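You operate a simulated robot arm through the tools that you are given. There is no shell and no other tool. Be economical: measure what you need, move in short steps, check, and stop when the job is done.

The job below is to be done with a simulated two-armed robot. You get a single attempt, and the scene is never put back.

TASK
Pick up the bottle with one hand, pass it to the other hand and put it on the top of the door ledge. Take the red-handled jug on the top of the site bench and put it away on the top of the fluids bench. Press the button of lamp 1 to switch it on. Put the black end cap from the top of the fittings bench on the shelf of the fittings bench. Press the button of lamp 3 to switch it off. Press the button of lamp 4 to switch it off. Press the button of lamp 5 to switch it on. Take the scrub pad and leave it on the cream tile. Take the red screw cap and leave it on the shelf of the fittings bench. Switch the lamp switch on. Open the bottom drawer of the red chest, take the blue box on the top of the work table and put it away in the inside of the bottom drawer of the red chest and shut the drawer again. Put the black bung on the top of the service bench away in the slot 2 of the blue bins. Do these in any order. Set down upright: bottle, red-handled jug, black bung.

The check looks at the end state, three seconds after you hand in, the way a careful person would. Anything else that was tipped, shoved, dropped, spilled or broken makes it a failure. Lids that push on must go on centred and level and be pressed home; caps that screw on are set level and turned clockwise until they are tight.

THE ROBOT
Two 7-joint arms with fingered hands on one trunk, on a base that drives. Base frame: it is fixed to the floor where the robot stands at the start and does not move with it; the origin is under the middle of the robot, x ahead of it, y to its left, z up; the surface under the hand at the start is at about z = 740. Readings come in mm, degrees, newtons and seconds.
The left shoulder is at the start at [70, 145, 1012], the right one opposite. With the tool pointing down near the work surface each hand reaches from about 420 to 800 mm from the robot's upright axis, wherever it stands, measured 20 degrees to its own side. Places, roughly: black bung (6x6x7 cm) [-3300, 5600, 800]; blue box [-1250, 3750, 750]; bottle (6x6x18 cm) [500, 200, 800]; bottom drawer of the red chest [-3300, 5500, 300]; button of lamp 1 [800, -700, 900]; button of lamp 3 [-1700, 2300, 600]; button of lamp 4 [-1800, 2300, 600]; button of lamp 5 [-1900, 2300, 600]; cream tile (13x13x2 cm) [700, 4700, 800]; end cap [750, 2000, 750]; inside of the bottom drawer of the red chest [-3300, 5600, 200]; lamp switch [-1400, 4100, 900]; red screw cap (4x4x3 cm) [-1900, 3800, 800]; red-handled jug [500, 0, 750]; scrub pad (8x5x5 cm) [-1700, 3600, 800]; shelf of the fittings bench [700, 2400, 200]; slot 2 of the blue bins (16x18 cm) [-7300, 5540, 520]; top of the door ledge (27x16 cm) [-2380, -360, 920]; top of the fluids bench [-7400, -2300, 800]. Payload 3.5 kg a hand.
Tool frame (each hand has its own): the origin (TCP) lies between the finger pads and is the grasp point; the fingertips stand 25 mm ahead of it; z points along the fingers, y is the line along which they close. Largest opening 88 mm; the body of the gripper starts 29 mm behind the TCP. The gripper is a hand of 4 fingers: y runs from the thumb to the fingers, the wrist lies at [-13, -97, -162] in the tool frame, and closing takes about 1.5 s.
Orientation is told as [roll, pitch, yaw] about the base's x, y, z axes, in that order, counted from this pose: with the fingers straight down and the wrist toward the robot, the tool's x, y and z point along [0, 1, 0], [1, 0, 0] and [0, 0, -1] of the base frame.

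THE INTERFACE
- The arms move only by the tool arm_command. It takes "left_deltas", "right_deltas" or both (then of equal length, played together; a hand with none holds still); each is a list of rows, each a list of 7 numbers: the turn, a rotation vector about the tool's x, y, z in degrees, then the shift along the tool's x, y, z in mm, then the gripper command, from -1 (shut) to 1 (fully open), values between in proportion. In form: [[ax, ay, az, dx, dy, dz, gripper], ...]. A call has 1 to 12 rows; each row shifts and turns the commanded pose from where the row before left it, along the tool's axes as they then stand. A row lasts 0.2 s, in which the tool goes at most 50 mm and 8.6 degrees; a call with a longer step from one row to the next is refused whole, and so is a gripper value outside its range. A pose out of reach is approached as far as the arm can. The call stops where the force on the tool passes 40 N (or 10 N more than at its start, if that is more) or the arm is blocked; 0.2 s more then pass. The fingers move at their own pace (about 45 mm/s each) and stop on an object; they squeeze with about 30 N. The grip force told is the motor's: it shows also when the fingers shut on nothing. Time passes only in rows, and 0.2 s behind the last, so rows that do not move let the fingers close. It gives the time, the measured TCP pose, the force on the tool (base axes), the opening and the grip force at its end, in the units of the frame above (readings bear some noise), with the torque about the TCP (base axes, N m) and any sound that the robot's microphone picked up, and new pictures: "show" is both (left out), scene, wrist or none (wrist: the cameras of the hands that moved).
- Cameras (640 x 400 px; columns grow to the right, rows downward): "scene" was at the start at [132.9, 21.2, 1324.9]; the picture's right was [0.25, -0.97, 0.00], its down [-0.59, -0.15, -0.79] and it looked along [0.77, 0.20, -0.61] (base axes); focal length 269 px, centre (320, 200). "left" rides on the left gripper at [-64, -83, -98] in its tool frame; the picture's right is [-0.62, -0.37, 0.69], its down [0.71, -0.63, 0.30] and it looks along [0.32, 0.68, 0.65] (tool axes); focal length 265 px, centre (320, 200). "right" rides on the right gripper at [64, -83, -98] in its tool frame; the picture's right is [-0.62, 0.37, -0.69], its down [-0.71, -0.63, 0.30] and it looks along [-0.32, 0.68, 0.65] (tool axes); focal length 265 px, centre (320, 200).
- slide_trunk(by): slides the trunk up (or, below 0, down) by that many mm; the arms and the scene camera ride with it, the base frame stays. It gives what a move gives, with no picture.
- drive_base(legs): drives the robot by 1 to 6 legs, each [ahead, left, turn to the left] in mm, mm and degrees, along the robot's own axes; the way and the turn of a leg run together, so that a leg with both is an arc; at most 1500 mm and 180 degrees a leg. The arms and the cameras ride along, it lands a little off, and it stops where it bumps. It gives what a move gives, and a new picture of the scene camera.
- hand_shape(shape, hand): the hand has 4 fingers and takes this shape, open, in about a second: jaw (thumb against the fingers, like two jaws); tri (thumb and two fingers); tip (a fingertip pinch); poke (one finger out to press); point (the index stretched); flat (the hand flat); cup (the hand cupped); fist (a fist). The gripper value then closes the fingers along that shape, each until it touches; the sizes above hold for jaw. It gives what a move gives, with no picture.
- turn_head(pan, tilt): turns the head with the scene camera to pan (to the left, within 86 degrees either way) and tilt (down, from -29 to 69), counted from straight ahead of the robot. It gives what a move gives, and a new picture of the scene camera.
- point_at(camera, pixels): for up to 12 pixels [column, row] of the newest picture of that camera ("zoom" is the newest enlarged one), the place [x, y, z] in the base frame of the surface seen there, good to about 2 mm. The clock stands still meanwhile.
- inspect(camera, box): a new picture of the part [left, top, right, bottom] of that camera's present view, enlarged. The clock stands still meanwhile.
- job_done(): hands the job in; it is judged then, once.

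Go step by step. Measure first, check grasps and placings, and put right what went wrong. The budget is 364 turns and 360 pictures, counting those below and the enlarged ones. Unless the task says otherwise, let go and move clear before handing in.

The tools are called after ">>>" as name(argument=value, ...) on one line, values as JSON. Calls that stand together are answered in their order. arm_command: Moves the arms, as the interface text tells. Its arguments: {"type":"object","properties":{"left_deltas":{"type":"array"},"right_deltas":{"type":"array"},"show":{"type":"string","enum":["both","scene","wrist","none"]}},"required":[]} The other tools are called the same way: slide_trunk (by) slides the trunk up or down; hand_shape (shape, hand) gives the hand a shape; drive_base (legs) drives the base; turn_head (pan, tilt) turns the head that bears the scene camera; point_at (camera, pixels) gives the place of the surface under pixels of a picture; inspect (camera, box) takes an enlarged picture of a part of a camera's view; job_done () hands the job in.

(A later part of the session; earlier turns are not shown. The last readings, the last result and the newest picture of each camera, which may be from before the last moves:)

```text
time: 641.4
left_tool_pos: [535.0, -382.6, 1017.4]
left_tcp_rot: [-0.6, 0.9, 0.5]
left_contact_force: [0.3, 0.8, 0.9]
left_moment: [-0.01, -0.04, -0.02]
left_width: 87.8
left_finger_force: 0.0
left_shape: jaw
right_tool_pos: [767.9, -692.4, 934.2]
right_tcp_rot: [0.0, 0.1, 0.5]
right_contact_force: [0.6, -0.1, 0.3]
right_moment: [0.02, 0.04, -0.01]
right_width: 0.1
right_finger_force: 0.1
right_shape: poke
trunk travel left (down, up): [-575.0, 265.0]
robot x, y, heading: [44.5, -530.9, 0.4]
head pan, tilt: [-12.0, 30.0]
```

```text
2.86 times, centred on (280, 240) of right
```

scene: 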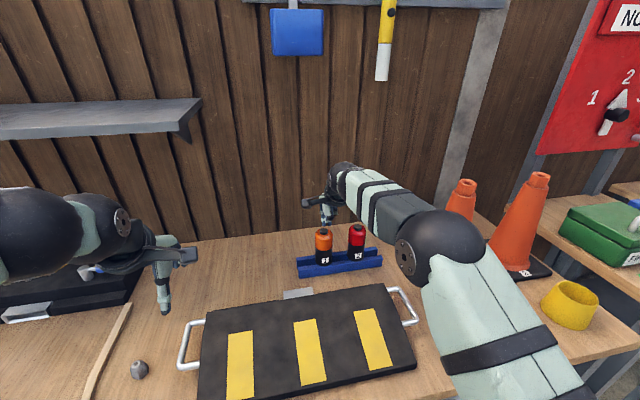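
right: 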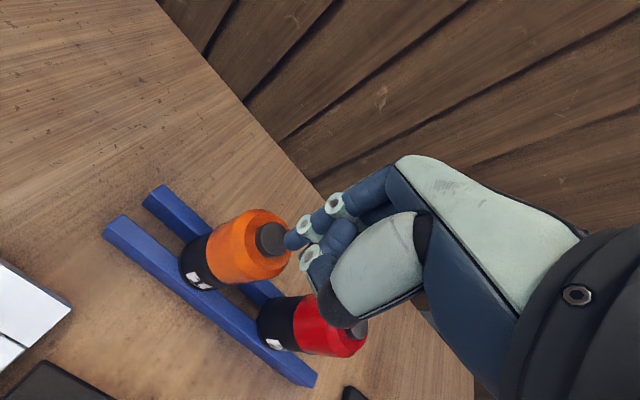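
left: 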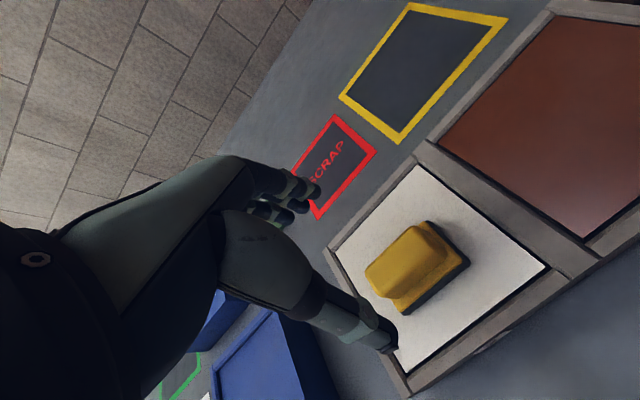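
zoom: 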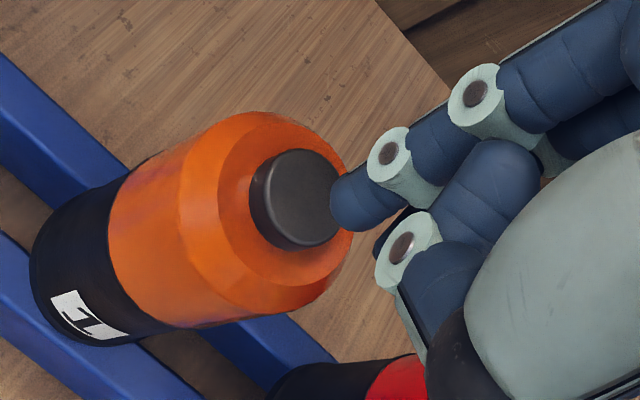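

The button's centre is about (776,-683,886), so the tip needs 7 mm more ahead. I'll align and press in small steps, listening for a click.

>>> arm_command(right_deltas=[[0, 0, 0, 2, 7, 0, -1], [0, 0, 0, 0, 0, 18, -1], [0, 0, 0, 0, 0, 4, -1], [0, 0, 0, 0, 0, 3, -1], [0, 0, 0, 0, 0, 3, -1], [0, 0, 0, 0, 0, 2, -1]], show="both")

```text
time: 642.8
left_tool_pos: [533.5, -382.5, 1018.6]
left_tcp_rot: [-0.5, 0.9, 0.6]
left_contact_force: [0.2, 0.3, 1.0]
left_moment: [0.0, -0.01, 0.01]
left_width: 87.8
left_finger_force: 0.1
left_shape: jaw
right_tool_pos: [774.7, -689.5, 907.4]
right_tcp_rot: [-0.2, -0.3, 0.3]
right_contact_force: [1.3, -0.3, 6.7]
right_moment: [-0.06, -0.02, 0.02]
right_width: 0.0
right_finger_force: 0.1
right_shape: poke
trunk travel left (down, up): [-575.0, 265.0]
robot x, y, heading: [44.9, -534.0, 0.3]
head pan, tilt: [-12.0, 30.0]
heard: click
```

scene: 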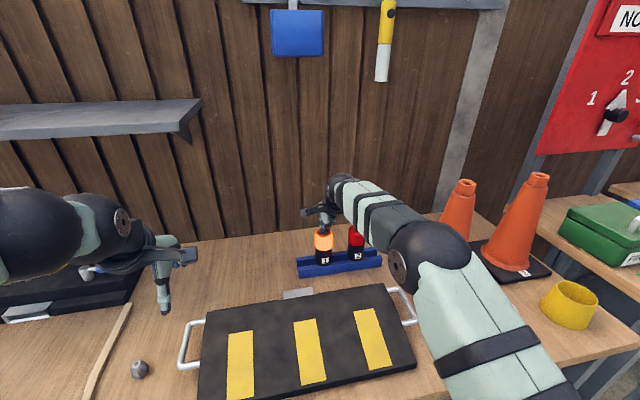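
right: 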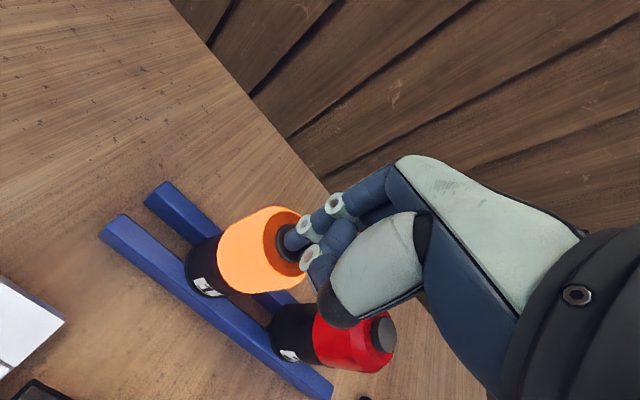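

A click was heard and lamp 1 glows. I'll lift off, back out, and drive to lamps 3, 4 and 5.

>>> arm_command(right_deltas=[[0, 0, 0, 0, 0, -20, -1], [0, 0, 0, 0, 0, -40, -1], [0, 0, 0, 0, -40, -10, -1], [0, 0, 0, 0, -40, 0, -1], [0, 0, 0, 0, -40, 0, -1], [0, 0, 0, 0, -40, 0, -1]], show="scene")

>>> drive_base(legs=[[-370, 0, 0], [0, 1500, 0], [0, 1500, 0], [0, 400, 0], [-1450, 0, 0], [0, 0, -90]])

>>> turn_head(pan=0, tilt=40)

```text
time: 644.1
left_tool_pos: [533.0, -381.2, 1019.5]
left_tcp_rot: [-0.5, 1.0, 0.7]
left_contact_force: [-0.4, -0.2, 0.5]
left_moment: [0.02, -0.02, 0.03]
left_width: 88.0
left_finger_force: 0.0
left_shape: jaw
right_tool_pos: [612.9, -688.0, 975.6]
right_tcp_rot: [-0.1, -0.2, 0.4]
right_contact_force: [0.8, -0.4, -0.3]
right_moment: [0.02, 0.0, 0.02]
right_width: 0.0
right_finger_force: 0.1
right_shape: poke
trunk travel left (down, up): [-575.0, 265.0]
robot x, y, heading: [40.9, -530.0, 0.5]
head pan, tilt: [-12.0, 30.0]
```

scene: 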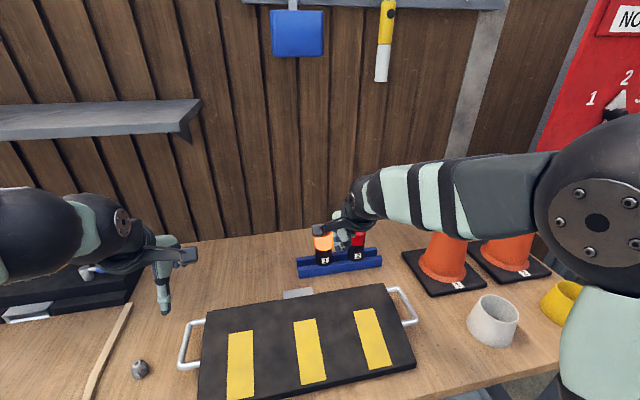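

```text
time: 673.4
left_tool_pos: [-1657.7, 2344.2, 1018.3]
left_tcp_rot: [-0.5, 1.1, -87.3]
left_contact_force: [0.6, -0.8, -0.5]
left_moment: [0.01, 0.02, 0.0]
left_width: 87.7
left_finger_force: 0.0
left_shape: jaw
right_tool_pos: [-1962.0, 2252.8, 973.8]
right_tcp_rot: [-0.1, 0.0, -87.5]
right_contact_force: [0.2, 0.6, -0.4]
right_moment: [0.01, 0.01, 0.0]
right_width: 0.0
right_finger_force: 0.1
right_shape: poke
trunk travel left (down, up): [-575.0, 265.0]
robot x, y, heading: [-1827.3, 2828.4, -87.5]
head pan, tilt: [-12.0, 30.0]
```

scene: 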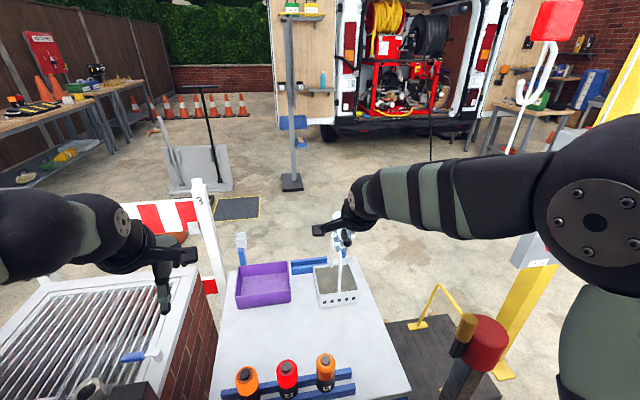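

```text
time: 674.1
left_tool_pos: [-1657.0, 2344.2, 1018.4]
left_tcp_rot: [-0.5, 0.9, -87.3]
left_contact_force: [-0.4, -0.2, -0.5]
left_moment: [0.01, 0.0, 0.02]
left_width: 87.6
left_finger_force: 0.1
left_shape: jaw
right_tool_pos: [-1961.0, 2254.2, 973.6]
right_tcp_rot: [0.0, 0.0, -87.5]
right_contact_force: [0.3, 0.9, -0.2]
right_moment: [0.01, 0.01, 0.05]
right_width: 0.0
right_finger_force: 0.1
right_shape: poke
trunk travel left (down, up): [-575.0, 265.0]
robot x, y, heading: [-1830.0, 2832.4, -87.5]
head pan, tilt: [0.0, 40.0]
```

scene: 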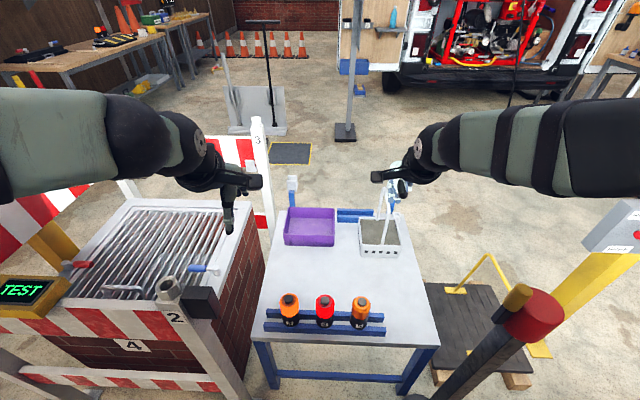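

All three lamps are right in front at (289,305), (325,311) and (360,311). I'll enlarge and measure them, and the red-topped pole.

>>> inspect(camera="scene", box=[260, 280, 390, 345])

>>> point_at(camera="scene", pixels=[[288, 297], [289, 308], [325, 298], [324, 309], [360, 299], [360, 310], [535, 310], [490, 370], [325, 340], [380, 235], [220, 340], [388, 190]])

```text
4.92 times, centred on (325, 312) of scene
```

zoom: 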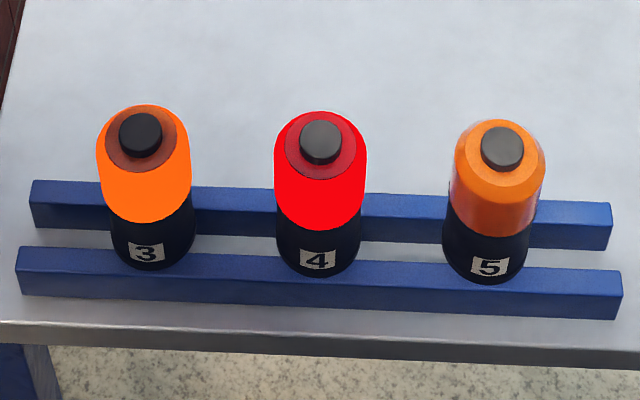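

```text
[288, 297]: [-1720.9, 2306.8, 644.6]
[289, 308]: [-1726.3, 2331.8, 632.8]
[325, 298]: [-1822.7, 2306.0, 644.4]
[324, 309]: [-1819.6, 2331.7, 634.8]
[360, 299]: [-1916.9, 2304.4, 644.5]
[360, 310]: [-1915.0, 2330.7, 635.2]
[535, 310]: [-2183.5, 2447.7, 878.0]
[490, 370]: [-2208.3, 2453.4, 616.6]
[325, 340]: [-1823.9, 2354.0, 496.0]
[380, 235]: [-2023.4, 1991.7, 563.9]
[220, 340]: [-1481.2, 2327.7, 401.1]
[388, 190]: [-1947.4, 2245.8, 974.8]
```

Lamps 3 and 4 glow, 5 is dark; the buttons are at z≈645. I'll shift the base 100 left, away from the pole, and measure the button centres.

>>> point_at(camera="zoom", pixels=[[140, 132], [125, 132], [155, 132], [320, 140], [305, 140], [335, 140], [502, 148], [487, 148], [517, 148], [140, 118], [320, 127], [502, 134]])

>>> drive_base(legs=[[0, 100, -2.5]])

```text
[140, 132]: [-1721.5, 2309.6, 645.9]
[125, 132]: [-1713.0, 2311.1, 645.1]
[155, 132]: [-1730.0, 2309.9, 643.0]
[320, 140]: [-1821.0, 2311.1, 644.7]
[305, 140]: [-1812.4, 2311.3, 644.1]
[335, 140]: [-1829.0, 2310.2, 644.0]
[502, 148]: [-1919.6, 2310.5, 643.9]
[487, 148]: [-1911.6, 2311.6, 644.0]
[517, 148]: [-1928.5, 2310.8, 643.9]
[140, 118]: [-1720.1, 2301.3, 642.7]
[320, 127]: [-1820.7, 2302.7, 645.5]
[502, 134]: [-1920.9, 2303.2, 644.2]
```

```text
time: 675.3
left_tool_pos: [-1580.3, 2340.0, 1018.1]
left_tcp_rot: [-0.5, 0.9, -89.9]
left_contact_force: [-0.9, 0.0, -0.4]
left_moment: [0.03, 0.01, -0.01]
left_width: 87.6
left_finger_force: 0.1
left_shape: jaw
right_tool_pos: [-1886.7, 2262.4, 973.2]
right_tcp_rot: [-0.1, 0.0, -90.1]
right_contact_force: [0.5, 0.3, 0.3]
right_moment: [0.0, -0.01, 0.01]
right_width: 0.1
right_finger_force: 0.1
right_shape: poke
trunk travel left (down, up): [-575.0, 265.0]
robot x, y, heading: [-1725.3, 2832.0, -90.1]
head pan, tilt: [0.0, 40.0]
```

scene: 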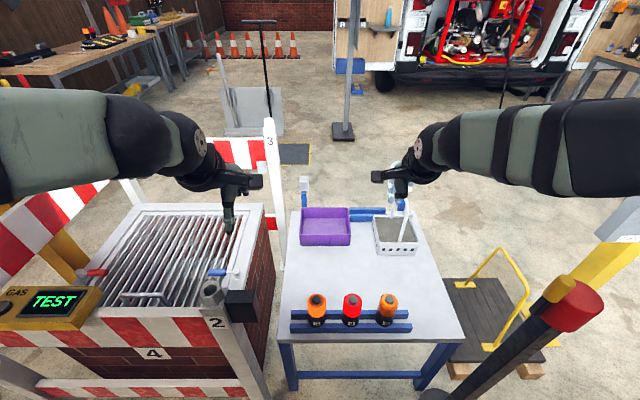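

Button centres: 3 (-1721,2307), 4 (-1821,2307), 5 (-1920,2307), top z 645. I'll bring the fingertip above lamp 4 first.

>>> arm_command(right_deltas=[[0, 0, 0, 30, -23, 0, -1], [0, 0, 0, 29, -23, 0, -1], [0, 0, 0, 0, 0, 45, -1], [0, 0, 0, 0, 0, 45, -1], [0, 0, 0, 0, 0, 45, -1], [0, 0, 0, 0, 0, 45, -1], [0, 0, 0, 0, 0, 45, -1], [0, 0, 0, 0, 0, 45, -1], [0, 0, 0, 0, 0, 10, -1], [0, 0, 0, 0, 0, 0, -1]], show="both")

```text
time: 677.5
left_tool_pos: [-1579.6, 2339.5, 1018.9]
left_tcp_rot: [-0.5, 1.1, -89.9]
left_contact_force: [0.1, 0.8, -0.6]
left_moment: [-0.01, 0.02, 0.01]
left_width: 87.8
left_finger_force: 0.0
left_shape: jaw
right_tool_pos: [-1828.3, 2307.0, 690.9]
right_tcp_rot: [-0.1, 0.0, -90.2]
right_contact_force: [0.4, 0.5, -0.3]
right_moment: [0.0, -0.01, -0.01]
right_width: 0.0
right_finger_force: 0.2
right_shape: poke
trunk travel left (down, up): [-575.0, 265.0]
robot x, y, heading: [-1728.7, 2830.8, -90.2]
head pan, tilt: [0.0, 40.0]
```

scene: 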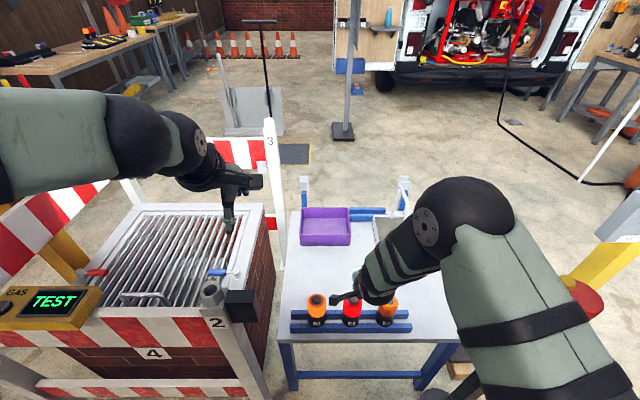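
right: 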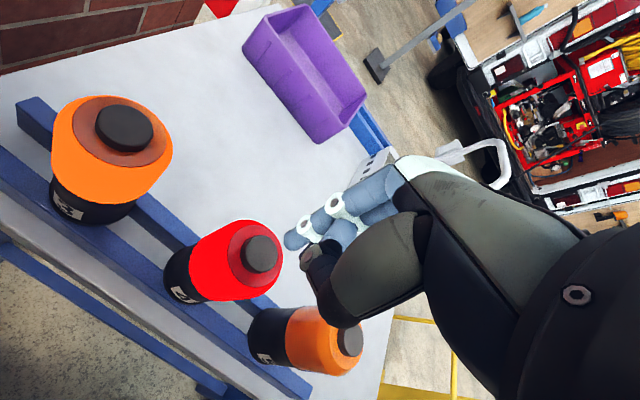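

>>> point_at(camera="right", pixels=[[265, 250], [275, 245], [268, 262], [258, 240], [262, 255], [287, 242], [293, 233], [290, 247]])

```text
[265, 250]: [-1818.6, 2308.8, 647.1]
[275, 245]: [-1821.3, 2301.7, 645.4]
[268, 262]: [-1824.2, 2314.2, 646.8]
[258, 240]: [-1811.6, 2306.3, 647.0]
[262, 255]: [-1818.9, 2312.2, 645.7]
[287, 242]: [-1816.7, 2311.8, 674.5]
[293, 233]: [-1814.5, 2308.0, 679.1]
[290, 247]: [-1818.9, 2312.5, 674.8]
```

The tip is right above button 4. I'll press it.

>>> arm_command(right_deltas=[[0, 0, 0, 0, 0, 17, -1], [0, 0, 0, 0, 0, 4, -1], [0, 0, 0, 0, 0, 3, -1], [0, 0, 0, 0, 0, 3, -1]], show="scene")

```text
time: 678.5
left_tool_pos: [-1580.6, 2340.2, 1018.9]
left_tcp_rot: [-0.5, 1.1, -89.9]
left_contact_force: [-0.1, -0.6, -0.5]
left_moment: [0.02, -0.03, 0.03]
left_width: 87.3
left_finger_force: 0.1
left_shape: jaw
right_tool_pos: [-1828.3, 2305.7, 667.1]
right_tcp_rot: [0.0, -0.1, -90.1]
right_contact_force: [-0.6, 0.0, 3.9]
right_moment: [-0.01, -0.03, 0.03]
right_width: 0.0
right_finger_force: 0.0
right_shape: poke
trunk travel left (down, up): [-575.0, 265.0]
robot x, y, heading: [-1728.4, 2830.4, -90.2]
head pan, tilt: [0.0, 40.0]
heard: click
```

scene: 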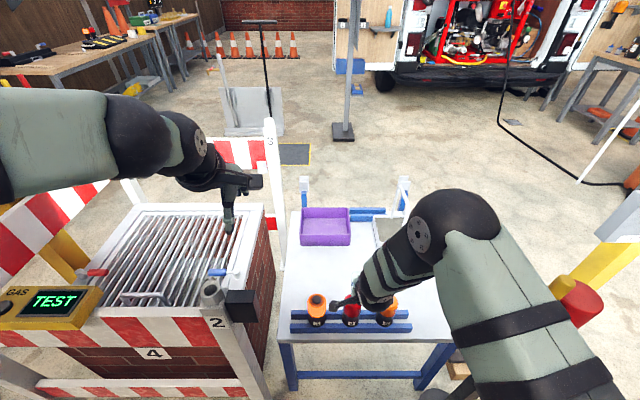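

Clicked. I'll lift 45, move 99 to lamp 5, press, lift again.

>>> arm_command(right_deltas=[[0, 0, 0, 0, 0, -45, -1], [0, 0, 0, -50, 0, 0, -1], [0, 0, 0, -49, 0, 0, -1], [0, 0, 0, 0, 0, 0, -1], [0, 0, 0, 0, 0, 30, -1], [0, 0, 0, 0, 0, 10, -1], [0, 0, 0, 0, 0, 3, -1], [0, 0, 0, 0, 0, 2, -1]], show="both")

```text
time: 680.3
left_tool_pos: [-1580.3, 2340.7, 1018.6]
left_tcp_rot: [-0.5, 1.0, -90.0]
left_contact_force: [0.0, 0.5, 0.1]
left_moment: [0.03, 0.03, 0.02]
left_width: 87.8
left_finger_force: 0.0
left_shape: jaw
right_tool_pos: [-1926.4, 2308.4, 667.6]
right_tcp_rot: [-0.1, -0.1, -90.1]
right_contact_force: [1.8, 0.3, 3.3]
right_moment: [-0.01, 0.0, -0.02]
right_width: 0.0
right_finger_force: 0.1
right_shape: poke
trunk travel left (down, up): [-575.0, 265.0]
robot x, y, heading: [-1726.8, 2834.9, -90.2]
head pan, tilt: [0.0, 40.0]
heard: click
```

scene: 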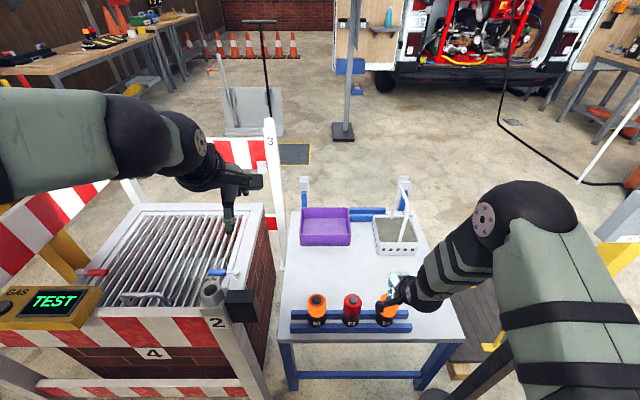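
right: 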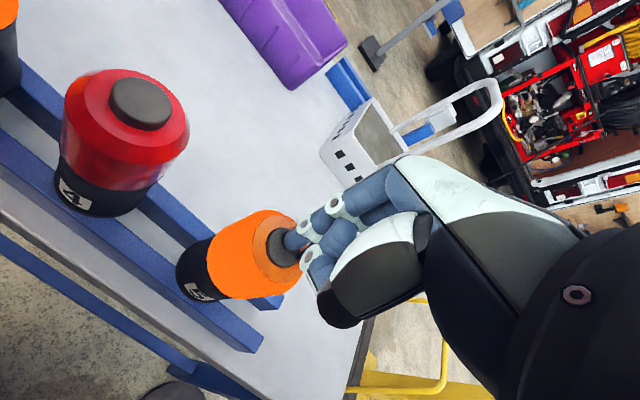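

Lamp 5 is lit and lamp 4 dark. Now lamp 3: lift, move 199 left, press.

>>> arm_command(right_deltas=[[0, 0, 0, 0, 0, -45, -1], [0, 0, 0, 50, 0, 0, -1], [0, 0, 0, 50, 0, 0, -1], [0, 0, 0, 50, 0, 0, -1], [0, 0, 0, 49, 0, 0, -1], [0, 0, 0, 0, 0, 0, -1], [0, 0, 0, 0, 0, 30, -1], [0, 0, 0, 0, 0, 10, -1], [0, 0, 0, 0, 0, 3, -1], [0, 0, 0, 0, 0, 2, -1]], show="both")

```text
time: 682.5
left_tool_pos: [-1580.1, 2341.5, 1018.8]
left_tcp_rot: [-0.5, 1.1, -89.8]
left_contact_force: [0.2, -0.2, 0.0]
left_moment: [-0.03, 0.03, -0.02]
left_width: 87.7
left_finger_force: 0.0
left_shape: jaw
right_tool_pos: [-1728.0, 2306.8, 666.9]
right_tcp_rot: [0.0, -0.1, -90.1]
right_contact_force: [0.1, 0.2, 4.6]
right_moment: [-0.01, 0.02, 0.01]
right_width: 0.1
right_finger_force: 0.1
right_shape: poke
trunk travel left (down, up): [-575.0, 265.0]
robot x, y, heading: [-1726.0, 2833.8, -90.6]
head pan, tilt: [0.0, 40.0]
heard: click
```

scene: 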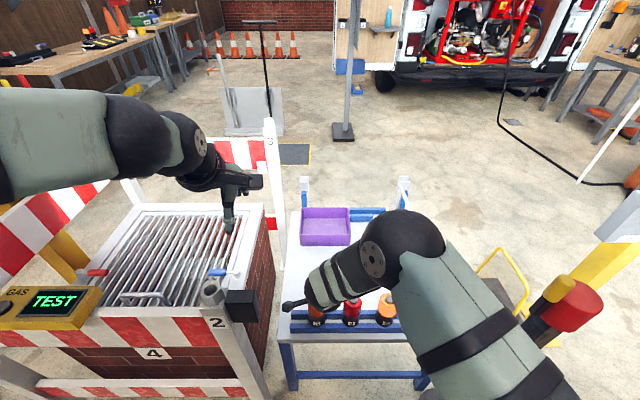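
right: 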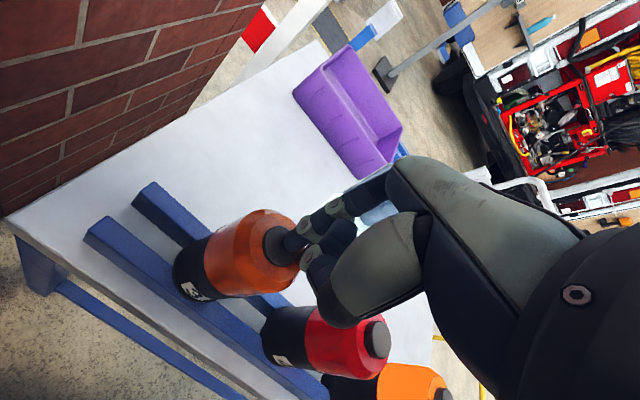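

Lamps 3 and 4 are dark and 5 is lit. I'll raise the right hand, turn to face the work table and go to the blue box.

>>> arm_command(right_deltas=[[0, 0, 0, 0, 0, -45, -1], [0, 0, 0, 0, 0, -45, -1], [0, 0, 0, 0, 0, -45, -1], [0, 0, 0, 0, 0, -45, -1], [0, 0, 0, 0, 0, -45, -1], [0, 0, 0, -30, 0, -40, -1], [0, 0, 0, -40, 0, -20, -1], [0, 0, 0, -40, 0, 0, -1], [0, 0, 0, -40, 0, 0, -1]], show="none")

>>> inspect(camera="scene", box=[260, 270, 440, 350])

>>> drive_base(legs=[[-60, 0, 0], [0, 400, 0], [0, 0, 180]])

>>> turn_head(pan=10, tilt=35)

```text
time: 684.5
left_tool_pos: [-1582.1, 2339.4, 1018.2]
left_tcp_rot: [-0.4, 1.0, -90.0]
left_contact_force: [-0.2, -0.2, -0.2]
left_moment: [0.0, -0.06, 0.0]
left_width: 87.4
left_finger_force: 0.1
left_shape: jaw
right_tool_pos: [-1880.8, 2307.7, 952.5]
right_tcp_rot: [0.0, 0.0, -90.0]
right_contact_force: [-1.0, 0.7, -0.5]
right_moment: [0.0, -0.03, -0.01]
right_width: 0.0
right_finger_force: 0.1
right_shape: poke
trunk travel left (down, up): [-575.0, 265.0]
robot x, y, heading: [-1724.8, 2830.0, -90.0]
head pan, tilt: [0.0, 40.0]
```

```text
3.56 times, centred on (350, 310) of scene
```

zoom: 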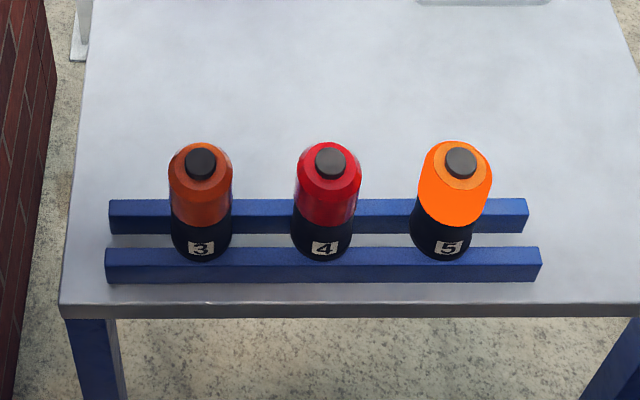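

```text
time: 695.0
left_tool_pos: [-1500.2, 3376.3, 1016.8]
left_tcp_rot: [-0.5, 1.1, 93.1]
left_contact_force: [0.2, -0.1, -0.5]
left_moment: [-0.04, 0.07, 0.02]
left_width: 87.7
left_finger_force: 0.1
left_shape: jaw
right_tool_pos: [-1203.3, 3422.4, 952.8]
right_tcp_rot: [-0.2, -0.1, 92.9]
right_contact_force: [-0.4, -0.4, 0.0]
right_moment: [0.01, 0.01, 0.02]
right_width: 0.0
right_finger_force: 0.0
right_shape: poke
trunk travel left (down, up): [-575.0, 265.0]
robot x, y, heading: [-1324.5, 2893.4, 92.9]
head pan, tilt: [0.0, 40.0]
```

scene: 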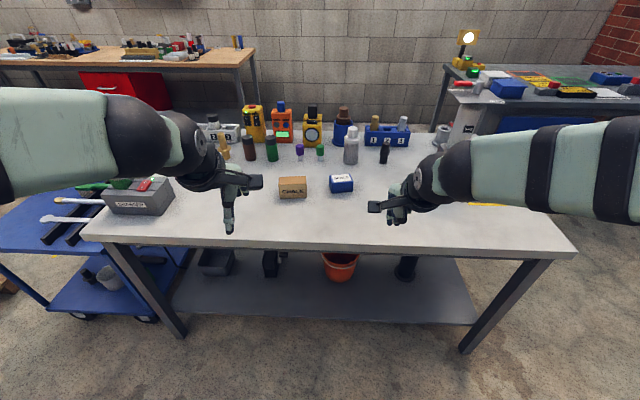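

```text
time: 695.7
left_tool_pos: [-1499.6, 3375.9, 1019.6]
left_tcp_rot: [-0.5, 1.0, 93.1]
left_contact_force: [-0.5, 0.3, 0.3]
left_moment: [-0.01, -0.03, 0.03]
left_width: 87.7
left_finger_force: 0.0
left_shape: jaw
right_tool_pos: [-1204.2, 3424.1, 952.3]
right_tcp_rot: [-0.1, 0.0, 92.9]
right_contact_force: [0.0, -0.6, -0.6]
right_moment: [0.03, 0.01, 0.0]
right_width: 0.2
right_finger_force: 0.1
right_shape: poke
trunk travel left (down, up): [-575.0, 265.0]
robot x, y, heading: [-1329.8, 2895.0, 92.7]
head pan, tilt: [10.0, 35.0]
```

scene: 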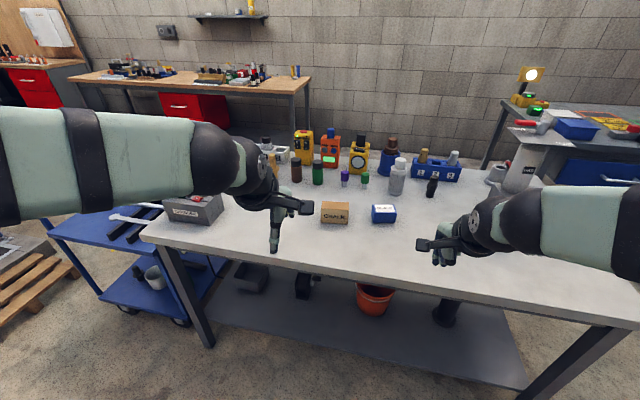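

The blue "SEALS" box is at (383,213). I'll measure it precisely, and inspect the yellow lamp for its switch.

>>> inspect(camera="scene", box=[310, 120, 450, 240])

>>> point_at(camera="scene", pixels=[[376, 207], [393, 206], [397, 213], [373, 214], [385, 210], [374, 221], [396, 220], [360, 138], [359, 143], [355, 155]])

```text
3.33 times, centred on (380, 180) of scene
```

zoom: 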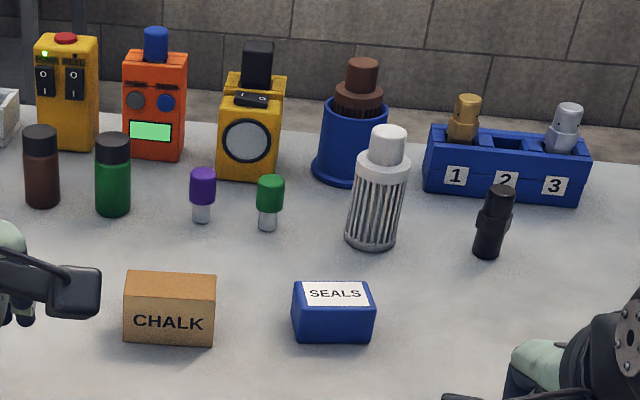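

```text
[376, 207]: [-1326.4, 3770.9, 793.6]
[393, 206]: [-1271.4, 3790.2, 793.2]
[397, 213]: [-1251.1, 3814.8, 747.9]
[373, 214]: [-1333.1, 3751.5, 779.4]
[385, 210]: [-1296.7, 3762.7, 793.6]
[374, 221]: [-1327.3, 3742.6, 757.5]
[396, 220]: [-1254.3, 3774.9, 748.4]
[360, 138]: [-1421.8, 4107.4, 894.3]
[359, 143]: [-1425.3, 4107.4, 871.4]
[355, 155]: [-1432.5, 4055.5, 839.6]
```

>>> inspect(camera="scene", box=[340, 128, 380, 178])

>>> point_at(camera="scene", pixels=[[360, 149], [357, 149], [363, 149], [360, 147], [360, 152]])

```text
8.00 times, centred on (360, 153) of scene
```

zoom: 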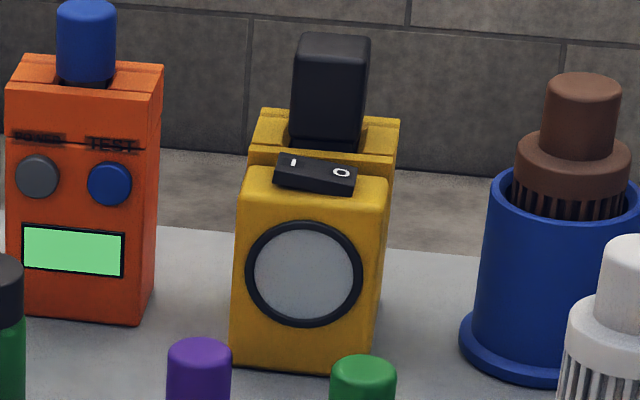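

```text
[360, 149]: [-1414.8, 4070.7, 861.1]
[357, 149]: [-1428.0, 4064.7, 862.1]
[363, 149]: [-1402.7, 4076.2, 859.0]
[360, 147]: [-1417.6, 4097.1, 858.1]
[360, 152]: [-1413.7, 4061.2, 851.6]
```

The rocker switch is on top of the yellow lamp at (-1415,4070,861), with "I" at its left (x≈-1428); I'll press it from the north side later. Now I go to the blue box at (-1297,3767) with the left hand.

>>> drive_base(legs=[[170, -185, -2.7]])

>>> arm_command(left_deltas=[[0, 0, 0, 0, 45, 0, 1], [0, 0, 0, 0, 45, 0, 1], [0, 0, 0, 0, 45, 0, 1], [0, 0, 0, 0, 45, 0, 1], [0, 0, 0, 0, 0, 40, 1], [0, 0, 0, 0, 0, 40, 1]], show="wrist")

```text
time: 697.5
left_tool_pos: [-1297.6, 3561.3, 1017.5]
left_tcp_rot: [-0.6, 1.0, 90.3]
left_contact_force: [0.0, 1.1, -0.3]
left_moment: [-0.03, 0.01, 0.01]
left_width: 87.8
left_finger_force: 0.0
left_shape: jaw
right_tool_pos: [-1000.0, 3594.6, 952.7]
right_tcp_rot: [-0.1, -0.1, 90.1]
right_contact_force: [-1.0, -0.2, 0.3]
right_moment: [-0.04, -0.01, 0.02]
right_width: 0.0
right_finger_force: 0.1
right_shape: poke
trunk travel left (down, up): [-575.0, 265.0]
robot x, y, heading: [-1147.0, 3071.0, 89.9]
head pan, tilt: [10.0, 35.0]
```

scene: 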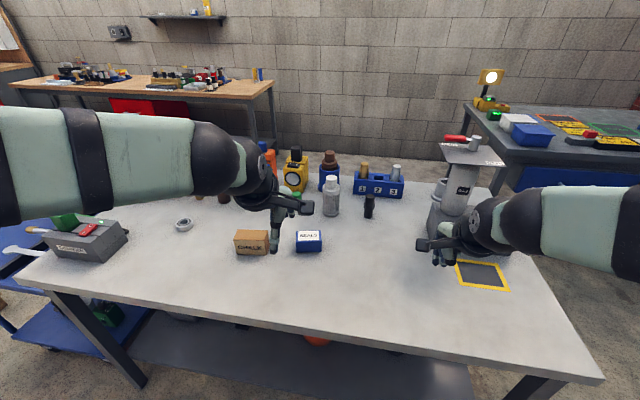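

```text
time: 698.9
left_tool_pos: [-1297.9, 3739.6, 936.0]
left_tcp_rot: [-0.5, 1.0, 90.4]
left_contact_force: [-0.6, -0.5, -0.7]
left_moment: [-0.01, 0.0, 0.01]
left_width: 87.5
left_finger_force: 0.0
left_shape: jaw
right_tool_pos: [-999.5, 3594.6, 953.1]
right_tcp_rot: [-0.1, 0.1, 90.1]
right_contact_force: [0.5, -0.3, 0.4]
right_moment: [-0.01, 0.0, -0.01]
right_width: 0.0
right_finger_force: 0.1
right_shape: poke
trunk travel left (down, up): [-575.0, 265.0]
robot x, y, heading: [-1148.4, 3067.5, 90.0]
head pan, tilt: [10.0, 35.0]
```

left: 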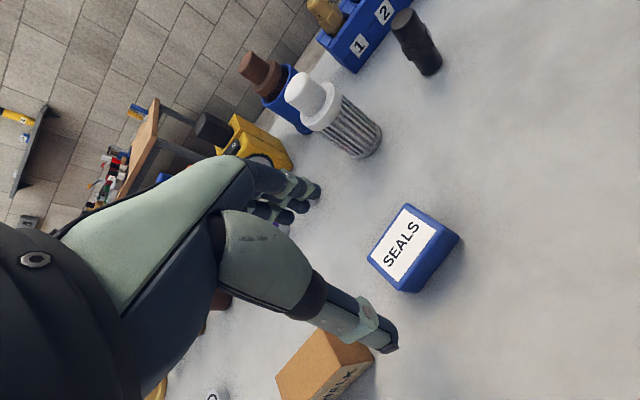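

>>> point_at(camera="left", pixels=[[405, 207], [436, 228], [372, 257], [404, 282], [404, 245], [455, 240], [412, 290], [355, 345], [365, 130], [330, 100]])

```text
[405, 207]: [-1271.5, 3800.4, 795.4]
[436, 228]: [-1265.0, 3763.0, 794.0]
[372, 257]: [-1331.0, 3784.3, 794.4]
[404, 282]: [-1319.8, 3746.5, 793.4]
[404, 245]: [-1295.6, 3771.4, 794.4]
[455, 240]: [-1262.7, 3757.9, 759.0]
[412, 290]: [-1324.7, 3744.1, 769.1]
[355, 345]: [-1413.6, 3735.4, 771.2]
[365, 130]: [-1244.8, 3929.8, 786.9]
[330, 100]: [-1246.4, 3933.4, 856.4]
```

The box is centred at (-1297,3773) and turned 15°. I'll match the yaw, lower, grip and lift.

>>> arm_command(left_deltas=[[0, 0, 0, 0, 33, 0, 1], [0, 0, -7.5, 0, 0, 0, 1], [0, 0, -7.5, 0, 0, 40, 1], [0, 0, 0, 0, 0, 45, 1], [0, 0, 0, 0, 0, 45, 1], [0, 0, 0, 0, 0, 32, 1], [0, 0, 0, 0, 0, 0, 0], [0, 0, 0, 0, 0, 0, -1], [0, 0, 0, 0, 0, 0, -1], [0, 0, 0, 0, 0, 0, -1], [0, 0, 0, 0, 0, 0, -1]], show="wrist")

```text
time: 701.3
left_tool_pos: [-1297.2, 3769.9, 775.6]
left_tcp_rot: [-0.3, 0.7, 105.3]
left_contact_force: [-0.1, 4.8, 19.9]
left_moment: [0.81, 0.13, 0.01]
left_width: 46.0
left_finger_force: 30.3
left_shape: jaw
right_tool_pos: [-998.8, 3592.2, 954.0]
right_tcp_rot: [-0.1, -0.1, 90.2]
right_contact_force: [-0.2, -0.2, 0.2]
right_moment: [0.01, 0.02, 0.0]
right_width: 0.2
right_finger_force: 0.1
right_shape: poke
trunk travel left (down, up): [-575.0, 265.0]
robot x, y, heading: [-1151.2, 3069.6, 89.7]
head pan, tilt: [10.0, 35.0]
```

left: 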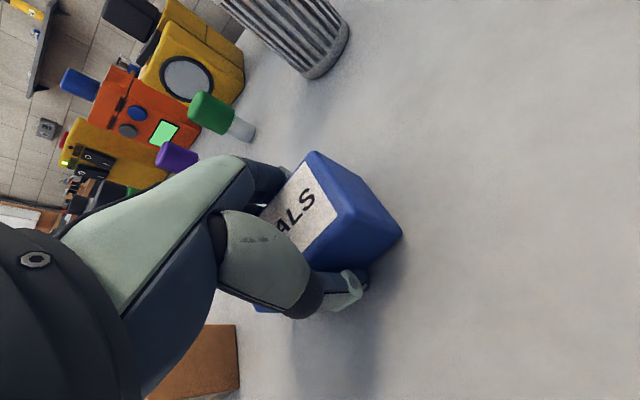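

Gripped at 46 mm. I'll lift it, then check the table.

>>> arm_command(left_deltas=[[0, 0, 0, 0, 0, -15, -1], [0, 0, 0, 0, 0, -40, -1], [0, 0, 0, 0, 0, -45, -1], [0, 0, 0, 0, 0, -45, -1], [0, 0, 0, 0, 0, -40, -1], [0, 0, 0, 0, -40, 0, -1], [0, 0, 0, 0, -40, 0, -1], [0, 0, 0, 0, -40, 0, -1]], show="both")

```text
time: 703.1
left_tool_pos: [-1266.3, 3655.8, 963.7]
left_tcp_rot: [-0.2, 1.0, 105.4]
left_contact_force: [-0.6, -0.4, -0.8]
left_moment: [0.03, -0.02, 0.0]
left_width: 45.3
left_finger_force: 30.4
left_shape: jaw
right_tool_pos: [-998.8, 3592.8, 953.9]
right_tcp_rot: [0.0, -0.1, 90.1]
right_contact_force: [-0.4, 0.6, -0.5]
right_moment: [0.0, -0.03, -0.05]
right_width: 0.0
right_finger_force: 0.0
right_shape: poke
trunk travel left (down, up): [-575.0, 265.0]
robot x, y, heading: [-1146.0, 3065.6, 90.2]
head pan, tilt: [10.0, 35.0]
```

scene: 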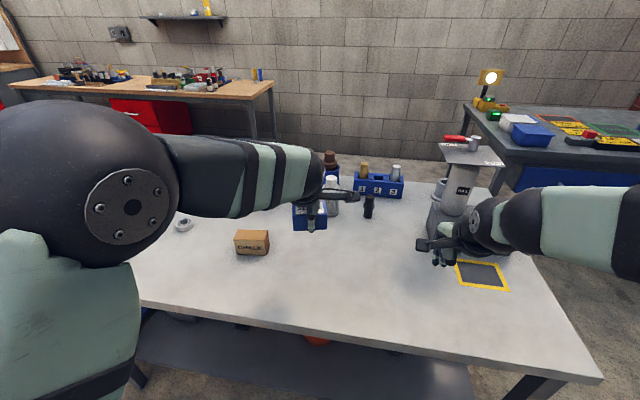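
left: 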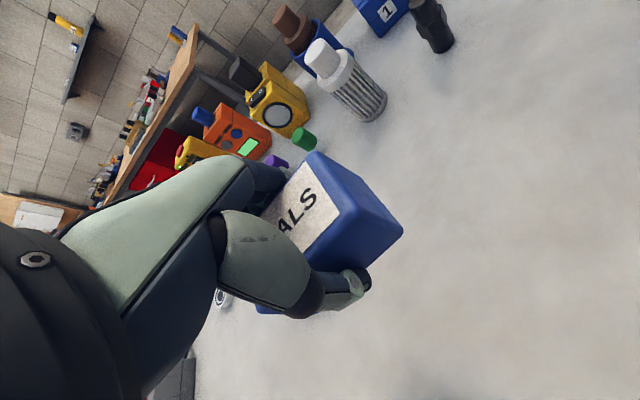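

The box is up and the table is undisturbed. I'll drive back round the west side to the red chest.

>>> drive_base(legs=[[-165, 0, 0], [0, 1500, 0], [0, 300, 0], [-270, 0, 0], [0, 1400, 0], [0, 360, 0]])

>>> drive_base(legs=[[1500, 0, 0], [400, 0, 0], [0, -1230, 0]])

>>> hand_shape(hand="right", shape="jaw")

>>> turn_head(pan=0, tilt=35)

```text
time: 723.2
left_tool_pos: [-4830.1, 3225.8, 961.3]
left_tcp_rot: [-0.2, 1.0, 106.2]
left_contact_force: [0.0, 0.2, -1.0]
left_moment: [0.01, 0.0, -0.03]
left_width: 45.3
left_finger_force: 29.7
left_shape: jaw
right_tool_pos: [-4561.6, 3165.7, 952.6]
right_tcp_rot: [-0.1, 0.1, 91.0]
right_contact_force: [0.5, 0.1, -0.1]
right_moment: [0.0, 0.01, -0.03]
right_width: 0.0
right_finger_force: 0.1
right_shape: poke
trunk travel left (down, up): [-575.0, 265.0]
robot x, y, heading: [-4701.0, 2635.2, 91.2]
head pan, tilt: [10.0, 35.0]
```

scene: 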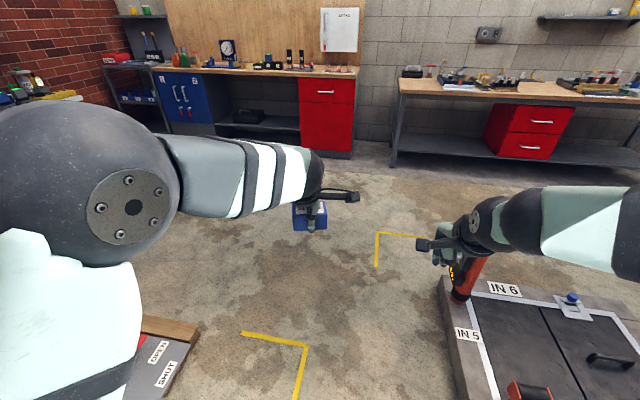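

```text
time: 738.5
left_tool_pos: [-3646.0, 5144.7, 961.2]
left_tcp_rot: [-0.2, 1.1, 106.3]
left_contact_force: [0.4, 0.4, -0.7]
left_moment: [0.0, -0.02, 0.03]
left_width: 45.5
left_finger_force: 30.1
left_shape: jaw
right_tool_pos: [-3377.3, 5086.0, 952.4]
right_tcp_rot: [-0.1, -0.1, 91.0]
right_contact_force: [0.8, -0.4, -0.6]
right_moment: [0.03, 0.04, -0.02]
right_width: 0.1
right_finger_force: 0.0
right_shape: poke
trunk travel left (down, up): [-575.0, 265.0]
robot x, y, heading: [-3517.4, 4556.8, 90.8]
head pan, tilt: [10.0, 35.0]
```

scene: 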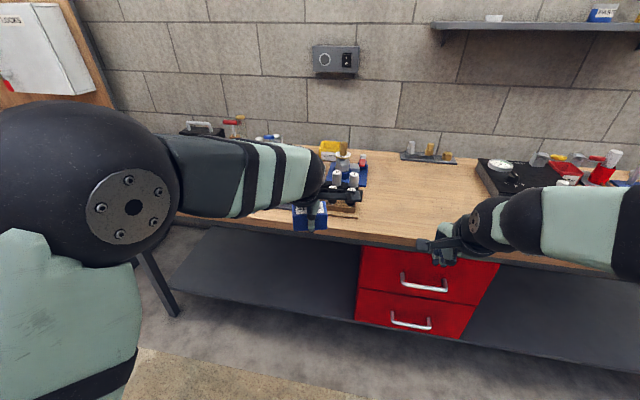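

```text
time: 739.4
left_tool_pos: [-3645.0, 5145.6, 961.0]
left_tcp_rot: [-0.1, 1.1, 106.3]
left_contact_force: [0.6, 0.9, -1.2]
left_moment: [0.01, 0.01, -0.01]
left_width: 45.5
left_finger_force: 30.0
left_shape: jaw
right_tool_pos: [-3377.2, 5086.9, 952.7]
right_tcp_rot: [-0.1, 0.0, 91.1]
right_contact_force: [-1.9, 0.1, -0.3]
right_moment: [-0.03, 0.04, 0.0]
right_width: 87.7
right_finger_force: 0.1
right_shape: jaw
trunk travel left (down, up): [-575.0, 265.0]
robot x, y, heading: [-3515.0, 4557.6, 91.1]
head pan, tilt: [10.0, 35.0]
```

```text
time: 740.1
left_tool_pos: [-3645.0, 5145.9, 961.7]
left_tcp_rot: [-0.2, 1.1, 106.4]
left_contact_force: [-0.7, 0.2, -1.6]
left_moment: [-0.01, 0.02, 0.0]
left_width: 45.4
left_finger_force: 29.9
left_shape: jaw
right_tool_pos: [-3376.2, 5087.5, 951.9]
right_tcp_rot: [-0.1, -0.1, 91.1]
right_contact_force: [0.3, 0.1, -0.5]
right_moment: [0.04, -0.02, -0.05]
right_width: 88.1
right_finger_force: 0.0
right_shape: jaw
trunk travel left (down, up): [-575.0, 265.0]
robot x, y, heading: [-3514.2, 4558.4, 91.0]
head pan, tilt: [0.0, 35.0]
```

scene: 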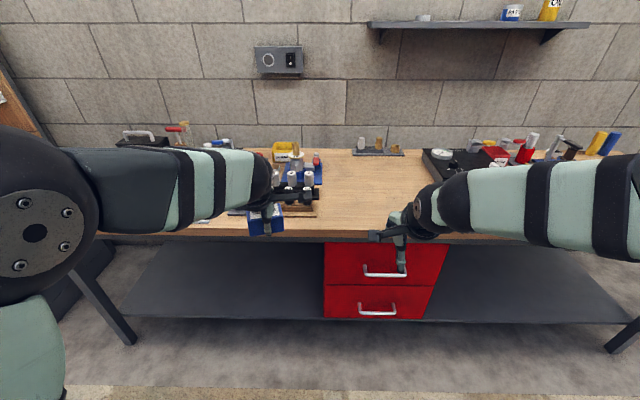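

In front of the chest now. I'll measure the bottom drawer's handle closely.

>>> inspect(camera="scene", box=[310, 240, 460, 330])

>>> point_at(camera="zoom", pixels=[[212, 305], [290, 314], [360, 304], [218, 290], [355, 285], [290, 325], [100, 200], [290, 200], [290, 340], [240, 120], [400, 130]])

```text
4.27 times, centred on (385, 285) of scene
```

zoom: 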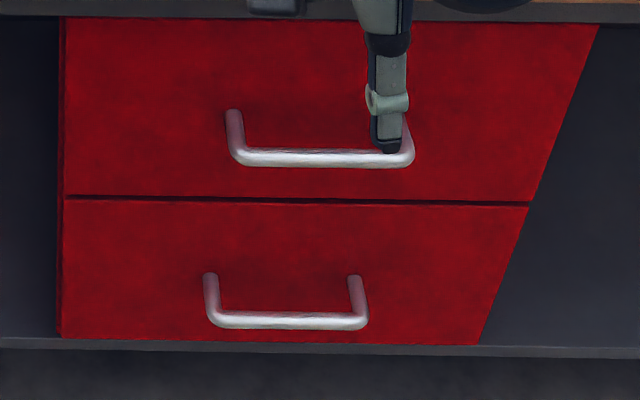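

```text
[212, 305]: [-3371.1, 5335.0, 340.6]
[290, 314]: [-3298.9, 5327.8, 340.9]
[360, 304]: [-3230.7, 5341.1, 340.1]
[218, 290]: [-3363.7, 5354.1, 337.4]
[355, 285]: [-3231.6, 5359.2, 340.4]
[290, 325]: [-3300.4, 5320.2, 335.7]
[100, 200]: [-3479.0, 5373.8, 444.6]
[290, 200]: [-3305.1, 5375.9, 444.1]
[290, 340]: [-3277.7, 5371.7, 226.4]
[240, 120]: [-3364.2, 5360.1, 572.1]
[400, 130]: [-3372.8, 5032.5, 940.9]
```

The bottom handle's bar is at (-3299,5327,335) with 41 mm behind it. I'll draw both hands in, move up, and lower the trunk 400 for a top-down hook grip with the right hand.

>>> arm_command(left_deltas=[[0, 0, 0, 8.4, -31.4, 0, -1], [0, 0, 0, 8.4, -31.4, 0, -1], [0, 0, 0, 8.4, -31.4, 0, -1], [0, 0, 0, 8.4, -31.4, 0, -1]], right_deltas=[[0, 0, 0, 0, -20, 0, 1], [0, 0, 0, 0, -20, 0, 1], [0, 0, 0, 0, -20, 0, 0], [0, 0, 0, 0, 0, 0, 0]], show="none")

>>> drive_base(legs=[[205, -65, -1]])

>>> slide_trunk(by=-400)

>>> arm_command(right_deltas=[[0, 0, 0, 0, 0, 35, 0], [0, 0, 0, 0, 0, 35, 0], [0, 0, 0, 0, 0, 35, 0]], show="both")

```text
time: 741.1
left_tool_pos: [-3642.4, 5012.5, 962.4]
left_tcp_rot: [-0.3, 1.0, 106.4]
left_contact_force: [-0.6, -0.1, -0.9]
left_moment: [0.0, -0.01, 0.01]
left_width: 45.6
left_finger_force: 30.5
left_shape: jaw
right_tool_pos: [-3376.6, 5024.7, 952.4]
right_tcp_rot: [-0.1, -0.1, 91.1]
right_contact_force: [-0.2, 1.0, -0.5]
right_moment: [-0.02, -0.06, 0.03]
right_width: 44.3
right_finger_force: 0.0
right_shape: jaw
trunk travel left (down, up): [-575.0, 265.0]
robot x, y, heading: [-3515.9, 4558.2, 90.9]
head pan, tilt: [0.0, 35.0]
```

```text
time: 742.8
left_tool_pos: [-3571.1, 5222.7, 962.7]
left_tcp_rot: [-0.2, 1.1, 105.3]
left_contact_force: [-0.1, -0.2, -0.5]
left_moment: [-0.01, 0.0, -0.02]
left_width: 45.2
left_finger_force: 30.4
left_shape: jaw
right_tool_pos: [-3303.7, 5231.8, 953.9]
right_tcp_rot: [-0.1, 0.0, 90.2]
right_contact_force: [0.1, -0.5, 0.3]
right_moment: [0.03, 0.01, -0.05]
right_width: 44.6
right_finger_force: 0.0
right_shape: jaw
trunk travel left (down, up): [-575.0, 265.0]
robot x, y, heading: [-3453.0, 4765.5, 90.1]
head pan, tilt: [0.0, 35.0]
```

scene: 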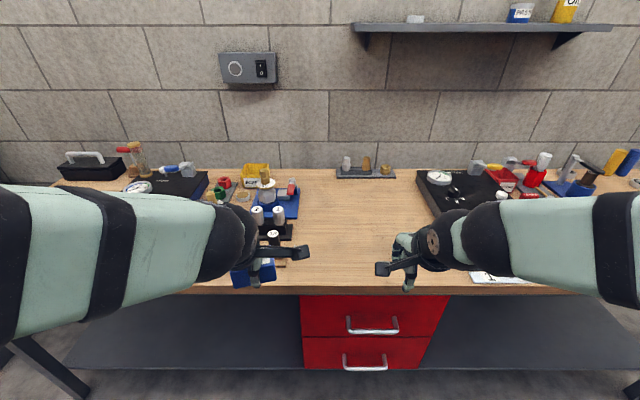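

```text
time: 746.7
left_tool_pos: [-3570.1, 5222.8, 563.0]
left_tcp_rot: [-0.1, 1.2, 105.4]
left_contact_force: [0.7, -0.3, -1.0]
left_moment: [-0.01, 0.03, 0.01]
left_width: 45.5
left_finger_force: 30.3
left_shape: jaw
right_tool_pos: [-3304.2, 5230.3, 553.7]
right_tcp_rot: [-0.1, 0.0, 90.2]
right_contact_force: [-0.1, -1.3, -0.3]
right_moment: [-0.03, -0.01, 0.0]
right_width: 44.3
right_finger_force: 0.1
right_shape: jaw
trunk travel left (down, up): [-175.0, 665.0]
robot x, y, heading: [-3453.5, 4766.5, 90.4]
head pan, tilt: [0.0, 35.0]
```

```text
time: 747.5
left_tool_pos: [-3570.8, 5222.5, 561.9]
left_tcp_rot: [-0.2, 1.2, 105.4]
left_contact_force: [0.3, -0.3, -0.4]
left_moment: [-0.01, 0.0, 0.0]
left_width: 45.5
left_finger_force: 29.8
left_shape: jaw
right_tool_pos: [-3303.8, 5229.2, 446.9]
right_tcp_rot: [0.0, 0.0, 90.1]
right_contact_force: [-0.4, -0.3, 0.1]
right_moment: [0.01, -0.01, 0.03]
right_width: 44.3
right_finger_force: 0.0
right_shape: jaw
trunk travel left (down, up): [-175.0, 665.0]
robot x, y, heading: [-3455.0, 4764.6, 90.1]
head pan, tilt: [0.0, 35.0]
```

scene: 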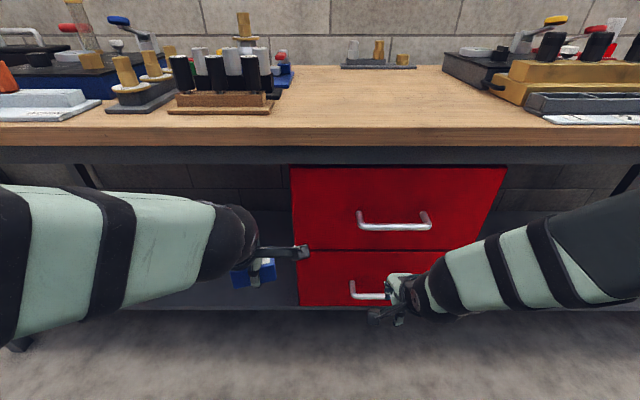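
right: 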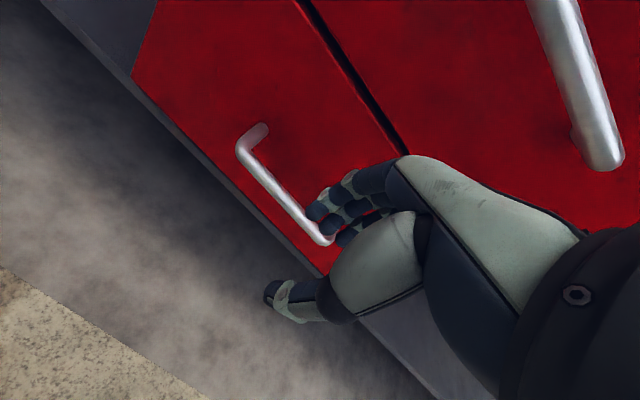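

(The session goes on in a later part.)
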